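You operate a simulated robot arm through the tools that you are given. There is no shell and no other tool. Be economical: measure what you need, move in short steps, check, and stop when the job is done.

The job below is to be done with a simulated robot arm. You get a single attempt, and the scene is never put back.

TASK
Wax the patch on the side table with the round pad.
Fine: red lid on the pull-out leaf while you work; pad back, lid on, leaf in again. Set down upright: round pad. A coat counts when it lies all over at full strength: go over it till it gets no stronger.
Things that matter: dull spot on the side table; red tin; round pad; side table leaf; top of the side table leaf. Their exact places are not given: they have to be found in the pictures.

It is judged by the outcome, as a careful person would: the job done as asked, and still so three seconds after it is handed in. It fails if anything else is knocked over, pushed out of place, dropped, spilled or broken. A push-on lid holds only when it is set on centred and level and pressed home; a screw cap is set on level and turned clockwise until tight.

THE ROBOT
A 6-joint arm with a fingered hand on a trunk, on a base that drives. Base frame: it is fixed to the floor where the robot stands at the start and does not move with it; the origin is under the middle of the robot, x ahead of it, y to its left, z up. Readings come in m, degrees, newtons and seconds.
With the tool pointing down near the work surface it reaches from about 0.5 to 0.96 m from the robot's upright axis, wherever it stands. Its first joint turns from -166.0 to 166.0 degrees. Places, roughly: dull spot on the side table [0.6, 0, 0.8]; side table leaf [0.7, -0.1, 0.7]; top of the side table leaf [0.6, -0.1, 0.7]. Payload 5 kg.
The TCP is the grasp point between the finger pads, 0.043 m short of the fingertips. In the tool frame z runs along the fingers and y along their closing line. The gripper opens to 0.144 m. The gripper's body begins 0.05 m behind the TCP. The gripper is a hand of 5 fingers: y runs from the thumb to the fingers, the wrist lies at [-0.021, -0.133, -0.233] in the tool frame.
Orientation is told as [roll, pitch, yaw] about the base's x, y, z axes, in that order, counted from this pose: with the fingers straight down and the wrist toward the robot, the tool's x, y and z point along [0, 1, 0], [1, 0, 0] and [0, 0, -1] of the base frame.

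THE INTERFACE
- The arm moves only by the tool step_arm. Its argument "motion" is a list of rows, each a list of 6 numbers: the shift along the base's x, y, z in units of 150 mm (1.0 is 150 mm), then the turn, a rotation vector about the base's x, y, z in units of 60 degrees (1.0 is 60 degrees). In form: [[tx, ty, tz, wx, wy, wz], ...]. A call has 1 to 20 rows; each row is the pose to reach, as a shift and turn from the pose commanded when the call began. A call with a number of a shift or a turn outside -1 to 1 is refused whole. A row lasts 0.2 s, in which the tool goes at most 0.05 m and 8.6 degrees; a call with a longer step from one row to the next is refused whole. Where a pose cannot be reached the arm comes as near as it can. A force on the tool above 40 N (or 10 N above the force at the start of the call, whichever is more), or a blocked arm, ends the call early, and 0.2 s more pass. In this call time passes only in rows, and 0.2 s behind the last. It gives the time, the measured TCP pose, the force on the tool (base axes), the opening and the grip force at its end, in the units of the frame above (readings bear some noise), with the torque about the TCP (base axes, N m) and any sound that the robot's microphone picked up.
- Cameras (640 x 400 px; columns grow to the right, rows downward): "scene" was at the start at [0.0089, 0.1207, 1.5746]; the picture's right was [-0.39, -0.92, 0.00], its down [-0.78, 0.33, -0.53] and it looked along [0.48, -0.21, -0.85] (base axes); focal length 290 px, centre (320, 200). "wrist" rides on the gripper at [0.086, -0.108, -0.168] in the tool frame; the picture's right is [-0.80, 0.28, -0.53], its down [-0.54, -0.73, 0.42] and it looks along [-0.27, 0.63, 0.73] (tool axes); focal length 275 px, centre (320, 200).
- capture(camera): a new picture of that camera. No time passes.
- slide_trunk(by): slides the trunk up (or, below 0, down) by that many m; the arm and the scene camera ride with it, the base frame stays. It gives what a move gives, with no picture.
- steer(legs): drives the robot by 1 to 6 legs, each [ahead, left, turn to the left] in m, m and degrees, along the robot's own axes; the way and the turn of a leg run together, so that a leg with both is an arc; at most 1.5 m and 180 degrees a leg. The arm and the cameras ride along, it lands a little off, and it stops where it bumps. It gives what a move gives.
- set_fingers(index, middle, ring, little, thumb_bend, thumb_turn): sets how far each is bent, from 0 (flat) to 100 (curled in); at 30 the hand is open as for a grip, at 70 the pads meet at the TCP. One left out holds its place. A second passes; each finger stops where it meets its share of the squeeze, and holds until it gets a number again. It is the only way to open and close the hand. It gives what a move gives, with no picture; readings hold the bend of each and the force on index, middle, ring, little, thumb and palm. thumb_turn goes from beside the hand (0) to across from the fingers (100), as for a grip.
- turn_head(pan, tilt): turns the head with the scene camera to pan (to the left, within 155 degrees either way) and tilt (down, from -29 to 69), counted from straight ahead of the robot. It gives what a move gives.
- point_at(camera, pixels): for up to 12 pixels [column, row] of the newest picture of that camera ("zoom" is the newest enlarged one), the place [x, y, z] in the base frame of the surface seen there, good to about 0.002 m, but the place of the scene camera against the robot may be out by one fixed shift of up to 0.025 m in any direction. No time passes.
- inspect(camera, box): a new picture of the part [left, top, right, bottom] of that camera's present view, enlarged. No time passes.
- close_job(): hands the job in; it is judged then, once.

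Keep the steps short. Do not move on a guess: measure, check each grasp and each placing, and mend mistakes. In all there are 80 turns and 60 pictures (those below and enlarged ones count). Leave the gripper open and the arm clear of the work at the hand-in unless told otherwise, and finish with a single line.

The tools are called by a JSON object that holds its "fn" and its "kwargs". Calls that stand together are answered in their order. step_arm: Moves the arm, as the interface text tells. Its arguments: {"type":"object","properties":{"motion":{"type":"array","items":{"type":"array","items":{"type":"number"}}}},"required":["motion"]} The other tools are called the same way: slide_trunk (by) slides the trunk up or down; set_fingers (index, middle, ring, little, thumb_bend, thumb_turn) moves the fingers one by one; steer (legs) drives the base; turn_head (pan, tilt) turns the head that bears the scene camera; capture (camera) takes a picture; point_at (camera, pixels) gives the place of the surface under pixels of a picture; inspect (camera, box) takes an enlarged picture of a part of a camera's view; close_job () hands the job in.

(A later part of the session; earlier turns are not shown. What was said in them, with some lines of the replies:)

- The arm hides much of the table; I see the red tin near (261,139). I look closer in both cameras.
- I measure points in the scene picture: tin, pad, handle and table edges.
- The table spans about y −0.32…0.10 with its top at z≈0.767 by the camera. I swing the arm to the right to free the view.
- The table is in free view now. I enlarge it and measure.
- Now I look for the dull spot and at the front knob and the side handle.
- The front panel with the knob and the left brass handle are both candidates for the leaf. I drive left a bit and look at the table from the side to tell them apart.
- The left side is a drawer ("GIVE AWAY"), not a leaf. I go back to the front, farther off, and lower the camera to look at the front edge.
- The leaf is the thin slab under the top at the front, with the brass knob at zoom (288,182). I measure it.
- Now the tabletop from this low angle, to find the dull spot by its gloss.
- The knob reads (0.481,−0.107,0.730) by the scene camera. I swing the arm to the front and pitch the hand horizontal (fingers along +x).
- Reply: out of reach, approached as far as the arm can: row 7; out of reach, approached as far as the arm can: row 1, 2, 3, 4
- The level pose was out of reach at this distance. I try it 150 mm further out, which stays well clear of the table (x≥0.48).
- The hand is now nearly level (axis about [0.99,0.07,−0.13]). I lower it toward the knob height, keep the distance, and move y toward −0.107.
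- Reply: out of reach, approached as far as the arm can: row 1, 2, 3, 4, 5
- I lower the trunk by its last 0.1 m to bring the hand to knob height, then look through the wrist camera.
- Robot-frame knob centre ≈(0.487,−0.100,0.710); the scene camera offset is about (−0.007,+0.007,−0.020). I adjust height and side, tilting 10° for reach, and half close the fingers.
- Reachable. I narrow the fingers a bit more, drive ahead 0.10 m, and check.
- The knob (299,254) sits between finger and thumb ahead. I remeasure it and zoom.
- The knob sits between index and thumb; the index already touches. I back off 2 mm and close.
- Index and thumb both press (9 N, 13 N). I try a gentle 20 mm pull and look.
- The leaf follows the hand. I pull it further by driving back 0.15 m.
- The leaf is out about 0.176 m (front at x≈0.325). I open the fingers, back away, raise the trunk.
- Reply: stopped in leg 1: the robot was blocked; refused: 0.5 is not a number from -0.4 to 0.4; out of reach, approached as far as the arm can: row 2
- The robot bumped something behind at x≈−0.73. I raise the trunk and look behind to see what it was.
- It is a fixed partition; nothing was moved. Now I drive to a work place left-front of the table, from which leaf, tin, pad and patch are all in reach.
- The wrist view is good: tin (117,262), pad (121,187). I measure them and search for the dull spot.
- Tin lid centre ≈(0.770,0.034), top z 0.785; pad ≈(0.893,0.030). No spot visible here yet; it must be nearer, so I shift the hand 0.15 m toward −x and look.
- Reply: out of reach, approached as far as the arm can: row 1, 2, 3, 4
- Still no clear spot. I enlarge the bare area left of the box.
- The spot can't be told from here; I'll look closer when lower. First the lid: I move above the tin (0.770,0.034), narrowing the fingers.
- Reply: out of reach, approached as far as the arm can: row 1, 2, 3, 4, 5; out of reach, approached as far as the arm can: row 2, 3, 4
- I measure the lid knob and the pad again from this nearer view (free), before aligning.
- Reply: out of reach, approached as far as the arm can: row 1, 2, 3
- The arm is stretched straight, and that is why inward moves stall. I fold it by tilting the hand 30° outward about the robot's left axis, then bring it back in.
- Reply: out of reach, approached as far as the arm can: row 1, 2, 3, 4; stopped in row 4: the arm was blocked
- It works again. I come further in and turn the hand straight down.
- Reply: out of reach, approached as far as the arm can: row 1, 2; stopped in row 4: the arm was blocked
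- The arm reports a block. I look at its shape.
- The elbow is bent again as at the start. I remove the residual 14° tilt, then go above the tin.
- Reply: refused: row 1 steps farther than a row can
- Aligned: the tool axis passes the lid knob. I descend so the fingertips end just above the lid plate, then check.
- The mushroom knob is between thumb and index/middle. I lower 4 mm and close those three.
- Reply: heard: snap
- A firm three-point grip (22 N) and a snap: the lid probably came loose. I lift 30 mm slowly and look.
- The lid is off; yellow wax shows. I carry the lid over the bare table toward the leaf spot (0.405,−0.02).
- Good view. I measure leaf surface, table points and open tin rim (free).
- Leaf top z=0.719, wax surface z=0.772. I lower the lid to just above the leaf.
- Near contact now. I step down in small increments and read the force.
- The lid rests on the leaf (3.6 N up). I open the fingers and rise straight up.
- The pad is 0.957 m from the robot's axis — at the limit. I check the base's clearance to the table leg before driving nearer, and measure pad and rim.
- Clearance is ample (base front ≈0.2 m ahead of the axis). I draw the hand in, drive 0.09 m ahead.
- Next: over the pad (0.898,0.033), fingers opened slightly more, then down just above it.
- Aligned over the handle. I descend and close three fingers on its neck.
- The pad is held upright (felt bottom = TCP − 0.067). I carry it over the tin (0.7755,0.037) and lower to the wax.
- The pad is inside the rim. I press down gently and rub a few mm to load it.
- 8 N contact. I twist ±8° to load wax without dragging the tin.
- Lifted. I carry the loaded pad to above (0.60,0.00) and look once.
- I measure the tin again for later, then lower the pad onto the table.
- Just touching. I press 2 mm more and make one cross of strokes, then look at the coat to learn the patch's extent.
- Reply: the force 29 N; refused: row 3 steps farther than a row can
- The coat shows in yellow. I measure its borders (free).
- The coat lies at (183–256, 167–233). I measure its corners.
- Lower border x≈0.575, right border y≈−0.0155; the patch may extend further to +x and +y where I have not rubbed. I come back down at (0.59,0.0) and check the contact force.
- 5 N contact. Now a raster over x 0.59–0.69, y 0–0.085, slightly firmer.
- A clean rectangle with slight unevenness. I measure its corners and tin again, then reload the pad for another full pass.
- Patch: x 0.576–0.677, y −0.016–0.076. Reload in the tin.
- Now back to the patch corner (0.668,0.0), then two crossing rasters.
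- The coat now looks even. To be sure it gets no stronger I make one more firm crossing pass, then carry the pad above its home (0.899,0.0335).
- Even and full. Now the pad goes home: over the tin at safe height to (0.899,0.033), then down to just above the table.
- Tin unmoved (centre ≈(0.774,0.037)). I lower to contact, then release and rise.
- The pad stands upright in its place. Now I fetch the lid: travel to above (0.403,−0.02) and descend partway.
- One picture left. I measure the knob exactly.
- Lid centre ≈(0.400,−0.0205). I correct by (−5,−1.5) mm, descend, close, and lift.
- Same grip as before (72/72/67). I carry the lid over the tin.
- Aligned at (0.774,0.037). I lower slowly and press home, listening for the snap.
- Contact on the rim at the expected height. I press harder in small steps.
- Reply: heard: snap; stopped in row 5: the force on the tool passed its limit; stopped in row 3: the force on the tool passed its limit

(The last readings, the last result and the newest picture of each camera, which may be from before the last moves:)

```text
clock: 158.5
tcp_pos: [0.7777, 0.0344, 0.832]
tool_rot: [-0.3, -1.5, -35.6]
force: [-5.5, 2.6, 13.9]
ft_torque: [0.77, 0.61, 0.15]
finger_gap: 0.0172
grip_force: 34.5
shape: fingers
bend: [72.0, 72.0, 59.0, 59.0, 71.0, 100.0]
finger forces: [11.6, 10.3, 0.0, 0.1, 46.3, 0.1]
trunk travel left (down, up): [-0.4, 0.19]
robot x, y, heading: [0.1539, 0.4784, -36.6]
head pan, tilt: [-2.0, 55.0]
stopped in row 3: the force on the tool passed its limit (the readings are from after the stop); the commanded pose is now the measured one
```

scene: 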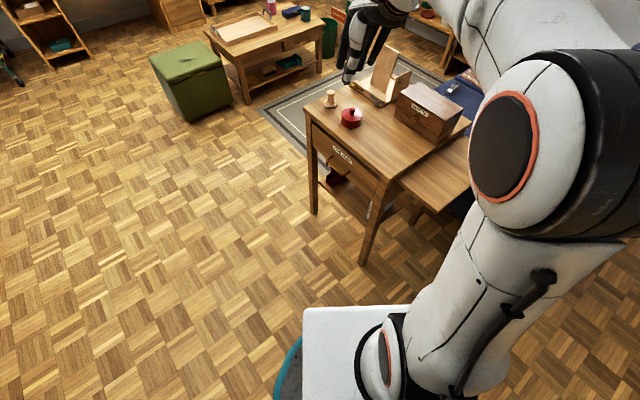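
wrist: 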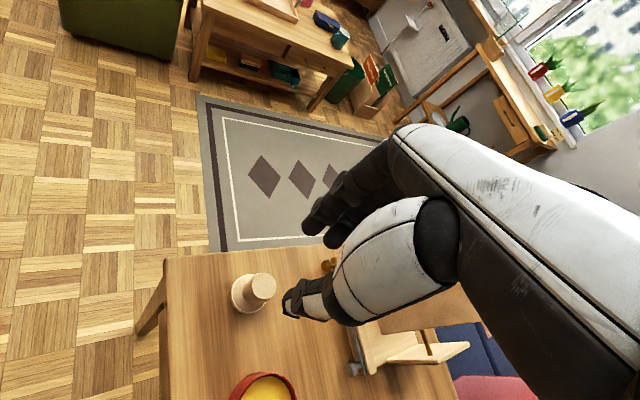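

A snap: the lid is home. I release it, rise, and travel to in front of the leaf, turning the hand to yaw −90° with closed fingers, ready to push the knob in.

{"fn": "set_fingers", "kwargs": {"index": 57, "middle": 57, "thumb_bend": 55}}

{"fn": "step_arm", "kwargs": {"motion": [[0, 0, 0.1, 0, 0, 0], [0, 0, 0.3, 0, 0, 0], [0, 0, 0.5, 0, 0, 0], [0, 0, 0.7, 0, 0, 0]]}}

{"fn": "capture", "kwargs": {"camera": "wrist"}}

{"fn": "step_arm", "kwargs": {"motion": [[-0.25, 0, 0, 0, 0, -0.08], [-0.5, 0, 0, 0, 0, -0.16], [-0.75, 0, 0, 0, 0, -0.23], [-1, 0, 0, 0, 0, -0.3]]}}

{"fn": "step_arm", "kwargs": {"motion": [[-0.25, -0.05, 0, 0, 0, -0.08], [-0.5, -0.1, 0, 0, 0, -0.16], [-0.75, -0.15, 0, 0, 0, -0.23], [-1, -0.2, 0, 0, 0, -0.3]]}}

{"fn": "step_arm", "kwargs": {"motion": [[-0.25, -0.08, 0, 0, 0, -0.08], [-0.5, -0.16, 0, 0, 0, -0.16], [-0.75, -0.25, 0, 0, 0, -0.23], [-1, -0.35, 0, 0, 0, -0.31]]}}

{"fn": "set_fingers", "kwargs": {"index": 70, "middle": 70, "ring": 70, "little": 70, "thumb_bend": 66}}

{"fn": "step_arm", "kwargs": {"motion": [[-0.2, -0.1, 0, 0, 0, 0], [-0.4, -0.2, 0, 0, 0, 0], [-0.6, -0.35, 0, 0, 0, 0]]}}

```text
clock: 159.5
tcp_pos: [0.779, 0.0334, 0.8342]
tool_rot: [-0.5, -1.7, -35.5]
force: [9.7, -1.1, 30.1]
ft_torque: [0.13, -0.29, -0.07]
finger_gap: 0.0424
grip_force: 15.8
shape: fingers
bend: [56.0, 56.0, 59.0, 59.0, 63.0, 100.0]
finger forces: [0.1, 8.8, 0.0, 0.1, 21.9, 0.1]
trunk travel left (down, up): [-0.4, 0.19]
robot x, y, heading: [0.1493, 0.4811, -36.6]
head pan, tilt: [-2.0, 55.0]
```

```text
clock: 160.5
tcp_pos: [0.7759, 0.0368, 0.9335]
tool_rot: [-0.3, -1.3, -35.6]
force: [0.2, -0.1, -0.4]
ft_torque: [-0.01, -0.04, 0.01]
finger_gap: 0.058
grip_force: 0.1
shape: fingers
bend: [56.0, 56.0, 59.0, 59.0, 55.0, 100.0]
finger forces: [0.0, 0.1, 0.0, 0.1, 0.0, 0.0]
trunk travel left (down, up): [-0.4, 0.19]
robot x, y, heading: [0.1487, 0.4821, -36.1]
head pan, tilt: [-2.0, 55.0]
```

```text
0 pictures are left
```

wrist: 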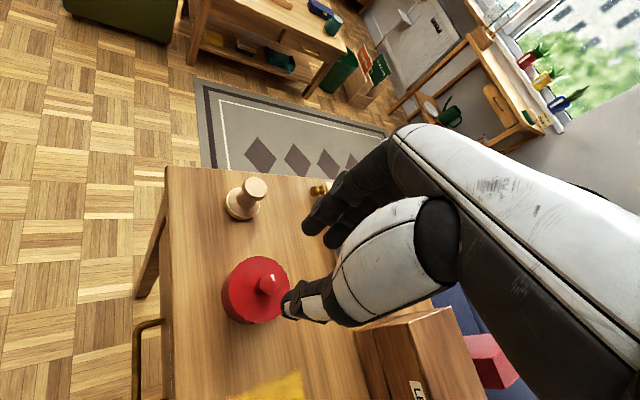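

```text
clock: 161.5
tcp_pos: [0.6264, 0.0324, 0.9329]
tool_rot: [-0.3, -1.3, -53.5]
force: [-1.0, -0.6, 0.3]
ft_torque: [0.0, 0.01, 0.0]
finger_gap: 0.0582
grip_force: 0.1
shape: fingers
bend: [56.0, 56.0, 59.0, 59.0, 55.0, 100.0]
finger forces: [0.1, 0.0, 0.1, 0.0, 0.0, 0.0]
trunk travel left (down, up): [-0.4, 0.19]
robot x, y, heading: [0.1503, 0.4828, -36.2]
head pan, tilt: [-2.0, 55.0]
```

```text
clock: 162.5
tcp_pos: [0.4776, 0.0048, 0.935]
tool_rot: [-0.2, -1.2, -71.5]
force: [0.1, 0.1, -0.3]
ft_torque: [-0.03, 0.05, -0.01]
finger_gap: 0.0582
grip_force: 0.1
shape: fingers
bend: [56.0, 56.0, 59.0, 59.0, 55.0, 100.0]
finger forces: [0.1, 0.0, 0.1, 0.0, 0.0, 0.1]
trunk travel left (down, up): [-0.4, 0.19]
robot x, y, heading: [0.1496, 0.481, -36.4]
head pan, tilt: [-2.0, 55.0]
```

```text
clock: 163.5
tcp_pos: [0.3255, -0.0451, 0.9328]
tool_rot: [-0.3, -1.3, -90.2]
force: [0.8, -0.4, -0.5]
ft_torque: [0.03, 0.03, 0.01]
finger_gap: 0.0583
grip_force: 0.1
shape: fingers
bend: [56.0, 56.0, 59.0, 59.0, 55.0, 100.0]
finger forces: [0.0, 0.0, 0.1, 0.0, 0.1, 0.1]
trunk travel left (down, up): [-0.4, 0.19]
robot x, y, heading: [0.1528, 0.4843, -36.3]
head pan, tilt: [-2.0, 55.0]
```

```text
clock: 164.5
tcp_pos: [0.3267, -0.0463, 0.9333]
tool_rot: [-0.4, -1.3, -90.2]
force: [0.0, -0.5, 0.6]
ft_torque: [-0.01, 0.03, -0.03]
finger_gap: 0.0153
grip_force: 0.2
shape: fingers
bend: [70.0, 70.0, 70.0, 70.0, 66.0, 100.0]
finger forces: [0.0, 0.1, 0.0, 0.1, 0.1, 0.0]
trunk travel left (down, up): [-0.4, 0.19]
robot x, y, heading: [0.1485, 0.4803, -36.5]
head pan, tilt: [-2.0, 55.0]
```

```text
clock: 165.3
tcp_pos: [0.2362, -0.1004, 0.9308]
tool_rot: [-0.3, -1.2, -90.0]
force: [0.2, 0.4, -0.4]
ft_torque: [-0.03, 0.02, 0.01]
finger_gap: 0.0148
grip_force: 0.0
shape: fingers
bend: [70.0, 70.0, 70.0, 70.0, 66.0, 100.0]
finger forces: [0.0, 0.0, 0.1, 0.0, 0.0, 0.1]
trunk travel left (down, up): [-0.4, 0.19]
robot x, y, heading: [0.1508, 0.4815, -36.1]
head pan, tilt: [-2.0, 55.0]
```

The lid sits level on the tin. I check it by points (free), descend in front of the knob to z≈0.738, and begin pushing in +x.

{"fn": "point_at", "kwargs": {"camera": "wrist", "pixels": [[230, 290], [250, 262], [262, 310], [285, 280], [245, 305], [247, 187], [240, 213]]}}

{"fn": "step_arm", "kwargs": {"motion": [[0, 0, -0.25, 0, 0, 0], [0, 0, -0.5, 0, 0, 0], [0, 0, -0.75, 0, 0, 0], [0, 0, -1, 0, 0, 0]]}}

{"fn": "step_arm", "kwargs": {"motion": [[0, 0, -0.15, 0, 0, 0], [0, 0, -0.285, 0, 0, 0]]}}

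{"fn": "step_arm", "kwargs": {"motion": [[0.05, 0, 0, 0, 0, 0], [0.1, 0, 0, 0, 0, 0], [0.15, 0, 0, 0, 0, 0], [0.2, 0, 0, 0, 0, 0], [0.25, 0, 0, 0, 0, 0]]}}

{"fn": "step_arm", "kwargs": {"motion": [[0.05, 0, 0, 0, 0, 0], [0.1, 0, 0, 0, 0, 0], [0.15, 0, 0, 0, 0, 0], [0.2, 0, 0, 0, 0, 0]]}}

```text
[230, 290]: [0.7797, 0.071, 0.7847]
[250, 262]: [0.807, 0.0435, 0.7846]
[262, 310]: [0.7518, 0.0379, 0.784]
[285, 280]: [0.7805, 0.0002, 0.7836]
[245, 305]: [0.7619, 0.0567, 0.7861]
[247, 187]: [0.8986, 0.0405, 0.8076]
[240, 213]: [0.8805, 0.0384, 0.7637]
```

```text
clock: 166.3
tcp_pos: [0.2371, -0.101, 0.7976]
tool_rot: [0.9, -0.9, -92.3]
force: [-0.3, -0.8, 0.0]
ft_torque: [-0.01, 0.14, 0.13]
finger_gap: 0.015
grip_force: 0.0
shape: fingers
bend: [70.0, 70.0, 70.0, 70.0, 66.0, 100.0]
finger forces: [0.0, 0.0, 0.1, 0.0, 0.0, 0.1]
out of reach, approached as far as the arm can: row 4
trunk travel left (down, up): [-0.4, 0.19]
robot x, y, heading: [0.151, 0.48, -36.4]
head pan, tilt: [-2.0, 55.0]
```

```text
clock: 166.9
tcp_pos: [0.2339, -0.1041, 0.7664]
tool_rot: [1.7, -1.0, -94.3]
force: [2.5, -1.0, 1.4]
ft_torque: [0.01, 0.33, 0.21]
finger_gap: 0.0149
grip_force: 0.0
shape: fingers
bend: [70.0, 70.0, 70.0, 70.0, 66.0, 100.0]
finger forces: [0.0, 0.1, 0.0, 0.0, 0.0, 0.0]
out of reach, approached as far as the arm can: row 1, 2
trunk travel left (down, up): [-0.4, 0.19]
robot x, y, heading: [0.1509, 0.4807, -36.3]
head pan, tilt: [-2.0, 55.0]
```

```text
clock: 168.1
tcp_pos: [0.269, -0.1018, 0.7687]
tool_rot: [-0.4, -1.2, -90.1]
force: [-0.2, -0.5, -0.6]
ft_torque: [-0.04, -0.04, 0.02]
finger_gap: 0.0154
grip_force: 0.0
shape: fingers
bend: [70.0, 70.0, 70.0, 70.0, 66.0, 100.0]
finger forces: [0.1, 0.0, 0.1, 0.0, 0.0, 0.1]
trunk travel left (down, up): [-0.4, 0.19]
robot x, y, heading: [0.1531, 0.4835, -36.5]
head pan, tilt: [-2.0, 55.0]
```

```text
clock: 169.1
tcp_pos: [0.3001, -0.1017, 0.7691]
tool_rot: [-0.2, -1.4, -90.0]
force: [-0.6, 0.2, -0.5]
ft_torque: [-0.01, -0.02, 0.0]
finger_gap: 0.0149
grip_force: 0.1
shape: fingers
bend: [70.0, 70.0, 70.0, 70.0, 66.0, 100.0]
finger forces: [0.0, 0.0, 0.0, 0.0, 0.0, 0.0]
trunk travel left (down, up): [-0.4, 0.19]
robot x, y, heading: [0.1501, 0.4842, -36.5]
head pan, tilt: [-2.0, 55.0]
```

The tips are still above the knob (arm's inner limit). I go back, lower with the trunk by 0.033 m, and push again in short steps.

{"fn": "step_arm", "kwargs": {"motion": [[-0.1, 0, 0, 0, 0, 0], [-0.2, 0, 0, 0, 0, 0], [-0.3, 0, 0, 0, 0, 0], [-0.4, 0, 0, 0, 0, 0]]}}

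{"fn": "slide_trunk", "kwargs": {"by": -0.033}}

{"fn": "step_arm", "kwargs": {"motion": [[0.05, 0, 0, 0, 0, 0], [0.1, 0, 0, 0, 0, 0], [0.15, 0, 0, 0, 0, 0], [0.2, 0, 0, 0, 0, 0], [0.25, 0, 0, 0, 0, 0]]}}

{"fn": "step_arm", "kwargs": {"motion": [[0.05, 0, 0, 0, 0, 0], [0.1, 0, 0, 0, 0, 0], [0.15, 0, 0, 0, 0, 0], [0.2, 0, 0, 0, 0, 0], [0.25, 0, 0, 0, 0, 0]]}}

```text
clock: 170.1
tcp_pos: [0.2395, -0.1007, 0.7675]
tool_rot: [-0.3, -1.2, -90.1]
force: [0.4, 0.2, 0.0]
ft_torque: [0.0, 0.05, -0.05]
finger_gap: 0.0151
grip_force: 0.0
shape: fingers
bend: [70.0, 70.0, 70.0, 70.0, 66.0, 100.0]
finger forces: [0.1, 0.0, 0.0, 0.0, 0.0, 0.0]
trunk travel left (down, up): [-0.4, 0.19]
robot x, y, heading: [0.1498, 0.4814, -36.5]
head pan, tilt: [-2.0, 55.0]
```

```text
clock: 170.8
tcp_pos: [0.2405, -0.1008, 0.7342]
tool_rot: [-0.3, -1.3, -90.1]
force: [-0.4, -0.2, 0.0]
ft_torque: [0.01, 0.02, -0.01]
finger_gap: 0.015
grip_force: 0.0
shape: fingers
bend: [70.0, 70.0, 70.0, 70.0, 66.0, 100.0]
finger forces: [0.0, 0.0, 0.1, 0.0, 0.0, 0.1]
trunk travel left (down, up): [-0.367, 0.223]
robot x, y, heading: [0.1528, 0.482, -36.5]
head pan, tilt: [-2.0, 55.0]
```

```text
clock: 172.0
tcp_pos: [0.2768, -0.1015, 0.7341]
tool_rot: [-0.4, -1.4, -90.1]
force: [0.5, 1.1, -0.2]
ft_torque: [-0.01, -0.02, -0.06]
finger_gap: 0.0151
grip_force: 0.1
shape: fingers
bend: [70.0, 70.0, 70.0, 70.0, 66.0, 100.0]
finger forces: [0.0, 0.1, 0.0, 0.0, 0.1, 0.0]
trunk travel left (down, up): [-0.367, 0.223]
robot x, y, heading: [0.1502, 0.4796, -36.2]
head pan, tilt: [-2.0, 55.0]
```

```text
clock: 173.2
tcp_pos: [0.3149, -0.1013, 0.7345]
tool_rot: [-0.3, -1.2, -90.1]
force: [0.4, 0.7, -0.7]
ft_torque: [-0.01, -0.03, 0.02]
finger_gap: 0.015
grip_force: 0.0
shape: fingers
bend: [70.0, 70.0, 70.0, 70.0, 66.0, 100.0]
finger forces: [0.0, 0.0, 0.0, 0.1, 0.0, 0.1]
trunk travel left (down, up): [-0.367, 0.223]
robot x, y, heading: [0.1533, 0.4792, -36.4]
head pan, tilt: [-2.0, 55.0]
```

Hardly any force, so either the leaf slides very lightly or the finger edge is slipping by. I back off, close the hand fully, centre the index on the knob, and push anew.

{"fn": "step_arm", "kwargs": {"motion": [[-0.15, 0, 0, 0, 0, 0], [-0.3, 0, 0, 0, 0, 0], [-0.5, 0, 0, 0, 0, 0], [-0.5, 0.047, 0, 0, 0, 0]]}}

{"fn": "set_fingers", "kwargs": {"index": 75, "middle": 75, "ring": 75, "little": 75, "thumb_bend": 72}}

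{"fn": "step_arm", "kwargs": {"motion": [[0.1, 0, 0, 0, 0, 0], [0.2, 0, 0, 0, 0, 0], [0.3, 0, 0, 0, 0, 0], [0.4, 0, 0, 0, 0, 0], [0.5, 0, 0, 0, 0, 0], [0.6, 0, 0, 0, 0, 0], [0.7, 0, 0, 0, 0, 0]]}}

{"fn": "step_arm", "kwargs": {"motion": [[0.1, 0, 0, 0, 0, 0], [0.2, 0, 0, 0, 0, 0], [0.3, 0, 0, 0, 0, 0], [0.4, 0, 0, 0, 0, 0]]}}

```text
clock: 174.2
tcp_pos: [0.2414, -0.0937, 0.7345]
tool_rot: [-0.5, -1.3, -90.1]
force: [-0.1, -0.1, -0.2]
ft_torque: [-0.01, -0.03, 0.02]
finger_gap: 0.015
grip_force: 0.0
shape: fingers
bend: [70.0, 70.0, 70.0, 70.0, 66.0, 100.0]
finger forces: [0.0, 0.0, 0.0, 0.0, 0.0, 0.1]
trunk travel left (down, up): [-0.367, 0.223]
robot x, y, heading: [0.1487, 0.4808, -36.4]
head pan, tilt: [-2.0, 55.0]
```

```text
clock: 175.2
tcp_pos: [0.2413, -0.0931, 0.734]
tool_rot: [-0.4, -1.2, -90.2]
force: [-0.5, 0.4, -0.3]
ft_torque: [-0.02, 0.0, 0.01]
finger_gap: 0.0019
grip_force: 0.1
shape: fingers
bend: [74.0, 74.0, 75.0, 75.0, 69.0, 100.0]
finger forces: [0.0, 0.0, 0.0, 0.0, 0.1, 0.1]
trunk travel left (down, up): [-0.367, 0.223]
robot x, y, heading: [0.1507, 0.4827, -36.4]
head pan, tilt: [-2.0, 55.0]
```

```text
clock: 176.8
tcp_pos: [0.3439, -0.0944, 0.7358]
tool_rot: [-0.2, -1.3, -90.0]
force: [-0.5, -0.3, -0.7]
ft_torque: [0.01, -0.01, 0.0]
finger_gap: 0.0023
grip_force: 0.1
shape: fingers
bend: [74.0, 74.0, 75.0, 75.0, 69.0, 100.0]
finger forces: [0.0, 0.0, 0.0, 0.0, 0.1, 0.0]
trunk travel left (down, up): [-0.367, 0.223]
robot x, y, heading: [0.1477, 0.4783, -36.4]
head pan, tilt: [-2.0, 55.0]
```

```text
clock: 177.8
tcp_pos: [0.4049, -0.0953, 0.7355]
tool_rot: [-0.3, -1.1, -90.1]
force: [-0.2, -0.4, 0.3]
ft_torque: [-0.02, -0.03, 0.02]
finger_gap: 0.002
grip_force: 0.2
shape: fingers
bend: [74.0, 74.0, 75.0, 75.0, 69.0, 100.0]
finger forces: [0.0, 0.0, 0.0, 0.0, 0.0, 0.0]
trunk travel left (down, up): [-0.367, 0.223]
robot x, y, heading: [0.1502, 0.4818, -36.0]
head pan, tilt: [-2.0, 55.0]
5 turns are left
```

The tips (z≈0.69) are below the leaf top, so the leaf must be sliding along freely. I continue toward the stop in small steps (expected near x 0.44–0.455).

{"fn": "step_arm", "kwargs": {"motion": [[0.05, 0, 0, 0, 0, 0], [0.1, 0, 0, 0, 0, 0], [0.15, 0, 0, 0, 0, 0]]}}

{"fn": "step_arm", "kwargs": {"motion": [[0.03, 0, 0, 0, 0, 0], [0.06, 0, 0, 0, 0, 0]]}}

{"fn": "step_arm", "kwargs": {"motion": [[0.02, 0, 0, 0, 0, 0], [0.04, 0, 0, 0, 0, 0]]}}

```text
clock: 178.6
tcp_pos: [0.4278, -0.094, 0.7351]
tool_rot: [-0.3, -1.3, -90.1]
force: [0.2, -0.1, -0.5]
ft_torque: [-0.01, -0.01, 0.0]
finger_gap: 0.0022
grip_force: 0.0
shape: fingers
bend: [74.0, 74.0, 75.0, 75.0, 69.0, 100.0]
finger forces: [0.0, 0.0, 0.0, 0.1, 0.0, 0.0]
trunk travel left (down, up): [-0.367, 0.223]
robot x, y, heading: [0.1514, 0.4822, -36.5]
head pan, tilt: [-2.0, 55.0]
```

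```text
clock: 179.2
tcp_pos: [0.4352, -0.0947, 0.736]
tool_rot: [-0.4, -1.4, -90.0]
force: [0.1, 0.3, -0.3]
ft_torque: [-0.02, 0.03, -0.03]
finger_gap: 0.0021
grip_force: 0.1
shape: fingers
bend: [74.0, 74.0, 75.0, 75.0, 69.0, 100.0]
finger forces: [0.1, 0.0, 0.0, 0.0, 0.0, 0.0]
trunk travel left (down, up): [-0.367, 0.223]
robot x, y, heading: [0.1519, 0.478, -36.4]
head pan, tilt: [-2.0, 55.0]
```

```text
clock: 179.8
tcp_pos: [0.4423, -0.0936, 0.7337]
tool_rot: [-0.2, -1.2, -90.1]
force: [0.1, -0.8, -0.4]
ft_torque: [0.01, -0.02, 0.0]
finger_gap: 0.0019
grip_force: 0.2
shape: fingers
bend: [74.0, 74.0, 75.0, 75.0, 69.0, 100.0]
finger forces: [0.0, 0.0, 0.1, 0.0, 0.0, 0.0]
trunk travel left (down, up): [-0.367, 0.223]
robot x, y, heading: [0.1496, 0.4847, -36.6]
head pan, tilt: [-2.0, 55.0]
4 turns are left
```

No stop yet. I continue with small pushes.

{"fn": "step_arm", "kwargs": {"motion": [[0.02, 0, 0, 0, 0, 0], [0.035, 0, 0, 0, 0, 0]]}}

{"fn": "step_arm", "kwargs": {"motion": [[0.015, 0, 0, 0, 0, 0], [0.03, 0, 0, 0, 0, 0]]}}

{"fn": "step_arm", "kwargs": {"motion": [[0.015, 0, 0, 0, 0, 0], [0.03, 0, 0, 0, 0, 0]]}}

{"fn": "step_arm", "kwargs": {"motion": [[0.015, 0, 0, 0, 0, 0], [0.025, 0, 0, 0, 0, 0]]}}

{"fn": "step_arm", "kwargs": {"motion": [[0.01, 0, 0, 0, 0, 0], [0.02, 0, 0, 0, 0, 0]]}}

```text
clock: 180.4
tcp_pos: [0.4477, -0.0931, 0.7346]
tool_rot: [-0.4, -1.3, -90.1]
force: [-0.9, 0.2, -0.1]
ft_torque: [-0.02, 0.03, -0.01]
finger_gap: 0.0021
grip_force: 0.1
shape: fingers
bend: [74.0, 74.0, 75.0, 75.0, 69.0, 100.0]
finger forces: [0.0, 0.0, 0.1, 0.1, 0.0, 0.0]
trunk travel left (down, up): [-0.367, 0.223]
robot x, y, heading: [0.152, 0.4818, -36.2]
head pan, tilt: [-2.0, 55.0]
```

```text
clock: 181.0
tcp_pos: [0.4518, -0.0947, 0.7358]
tool_rot: [-0.3, -1.3, -90.1]
force: [-0.4, 0.4, 0.8]
ft_torque: [-0.02, -0.01, 0.02]
finger_gap: 0.0023
grip_force: 0.0
shape: fingers
bend: [74.0, 74.0, 75.0, 75.0, 69.0, 100.0]
finger forces: [0.0, 0.0, 0.1, 0.0, 0.1, 0.0]
trunk travel left (down, up): [-0.367, 0.223]
robot x, y, heading: [0.1519, 0.4855, -36.3]
head pan, tilt: [-2.0, 55.0]
```

```text
clock: 181.6
tcp_pos: [0.457, -0.0936, 0.7331]
tool_rot: [-0.3, -1.3, -90.1]
force: [-0.2, 0.0, 0.0]
ft_torque: [0.01, 0.0, 0.0]
finger_gap: 0.002
grip_force: 0.2
shape: fingers
bend: [74.0, 74.0, 75.0, 75.0, 69.0, 100.0]
finger forces: [0.0, 0.1, 0.1, 0.2, 0.1, 0.0]
trunk travel left (down, up): [-0.367, 0.223]
robot x, y, heading: [0.1509, 0.4814, -36.3]
head pan, tilt: [-2.0, 55.0]
```

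```text
clock: 182.2
tcp_pos: [0.4596, -0.0939, 0.7342]
tool_rot: [-0.4, -1.2, -90.2]
force: [-7.8, 0.9, -0.3]
ft_torque: [-0.02, 0.11, -0.05]
finger_gap: 0.0021
grip_force: 0.0
shape: fingers
bend: [74.0, 74.0, 75.0, 75.0, 69.0, 100.0]
finger forces: [0.0, 0.0, 0.0, 0.0, 0.1, 0.0]
trunk travel left (down, up): [-0.367, 0.223]
robot x, y, heading: [0.1504, 0.4823, -36.5]
head pan, tilt: [-2.0, 55.0]
```

```text
clock: 182.8
tcp_pos: [0.4595, -0.0946, 0.7345]
tool_rot: [-0.3, -1.2, -90.3]
force: [-22.8, 0.6, -0.6]
ft_torque: [0.02, 0.38, -0.25]
finger_gap: 0.002
grip_force: 13.9
shape: fingers
bend: [74.0, 74.0, 75.0, 75.0, 69.0, 100.0]
finger forces: [27.0, 0.0, 0.0, 0.0, 0.0, 0.0]
trunk travel left (down, up): [-0.367, 0.223]
robot x, y, heading: [0.1489, 0.4792, -36.5]
head pan, tilt: [-2.0, 55.0]
3 turns are left
```

The stop is reached at 23 N; the contact (z≈0.718, y≈−0.105 from the torque) is on the knob at its closed position x≈0.474. I retract, rise clear, and open the hand.

{"fn": "step_arm", "kwargs": {"motion": [[-0.1, 0, 0, 0, 0, 0], [-0.3, 0, 0, 0, 0, 0], [-0.6, 0, 0, 0, 0, 0], [-0.85, 0, 0, 0, 0, 0]]}}

{"fn": "step_arm", "kwargs": {"motion": [[0, 0, 0.25, 0, 0, 0], [0, 0, 0.5, 0, 0, 0], [0, 0, 0.75, 0, 0, 0], [0, 0, 1, 0, 0, 0]]}}

{"fn": "step_arm", "kwargs": {"motion": [[0, 0, 0.2, 0, 0, 0], [0, 0, 0.4, 0, 0, 0], [0, 0, 0.6, 0, 0, 0]]}}

{"fn": "set_fingers", "kwargs": {"index": 30, "middle": 30, "ring": 30, "little": 30, "thumb_bend": 30}}

```text
clock: 183.8
tcp_pos: [0.3369, -0.0952, 0.7348]
tool_rot: [-0.3, -1.3, -90.0]
force: [0.0, -0.1, 0.6]
ft_torque: [-0.01, 0.04, -0.01]
finger_gap: 0.0022
grip_force: 0.1
shape: fingers
bend: [74.0, 74.0, 75.0, 75.0, 70.0, 100.0]
finger forces: [0.0, 0.1, 0.0, 0.0, 0.1, 0.0]
trunk travel left (down, up): [-0.367, 0.223]
robot x, y, heading: [0.1533, 0.4818, -36.4]
head pan, tilt: [-2.0, 55.0]
```

```text
clock: 184.8
tcp_pos: [0.3338, -0.0945, 0.8863]
tool_rot: [-0.3, -1.3, -90.1]
force: [-0.4, 0.8, -0.5]
ft_torque: [0.03, -0.01, 0.0]
finger_gap: 0.0018
grip_force: 0.2
shape: fingers
bend: [74.0, 75.0, 75.0, 75.0, 70.0, 100.0]
finger forces: [0.0, 0.0, 0.0, 0.0, 0.0, 0.0]
trunk travel left (down, up): [-0.367, 0.223]
robot x, y, heading: [0.1516, 0.4793, -36.2]
head pan, tilt: [-2.0, 55.0]
```

```text
clock: 185.6
tcp_pos: [0.3338, -0.094, 0.9752]
tool_rot: [-0.3, -1.2, -90.1]
force: [0.3, -0.7, 0.2]
ft_torque: [0.02, -0.04, 0.03]
finger_gap: 0.002
grip_force: 0.1
shape: fingers
bend: [74.0, 75.0, 75.0, 75.0, 70.0, 100.0]
finger forces: [0.0, 0.0, 0.0, 0.0, 0.0, 0.1]
trunk travel left (down, up): [-0.367, 0.223]
robot x, y, heading: [0.1439, 0.4798, -36.3]
head pan, tilt: [-2.0, 55.0]
```

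```text
clock: 186.6
tcp_pos: [0.335, -0.0944, 0.9741]
tool_rot: [-0.3, -1.3, -90.1]
force: [0.4, 0.3, 0.6]
ft_torque: [0.02, -0.01, 0.0]
finger_gap: 0.1491
grip_force: 0.0
shape: fingers
bend: [30.0, 30.0, 30.0, 30.0, 30.0, 98.0]
finger forces: [0.0, 0.0, 0.0, 0.1, 0.0, 0.0]
trunk travel left (down, up): [-0.367, 0.223]
robot x, y, heading: [0.1513, 0.4819, -36.2]
head pan, tilt: [-2.0, 55.0]
2 turns are left
```

The coat is done, the pad is home, the lid snapped on, the leaf was pushed to its stop, and the hand is open and clear. I hand in.

{"fn": "close_job", "kwargs": {}}

```text
The job is handed in.
```

I waxed the patch evenly all over, stood the round pad upright in its place, snapped the red lid back on level, and pushed the leaf in until it stopped; I had no pictures left to look at the closed leaf, so that last step rests on the force and position readings.
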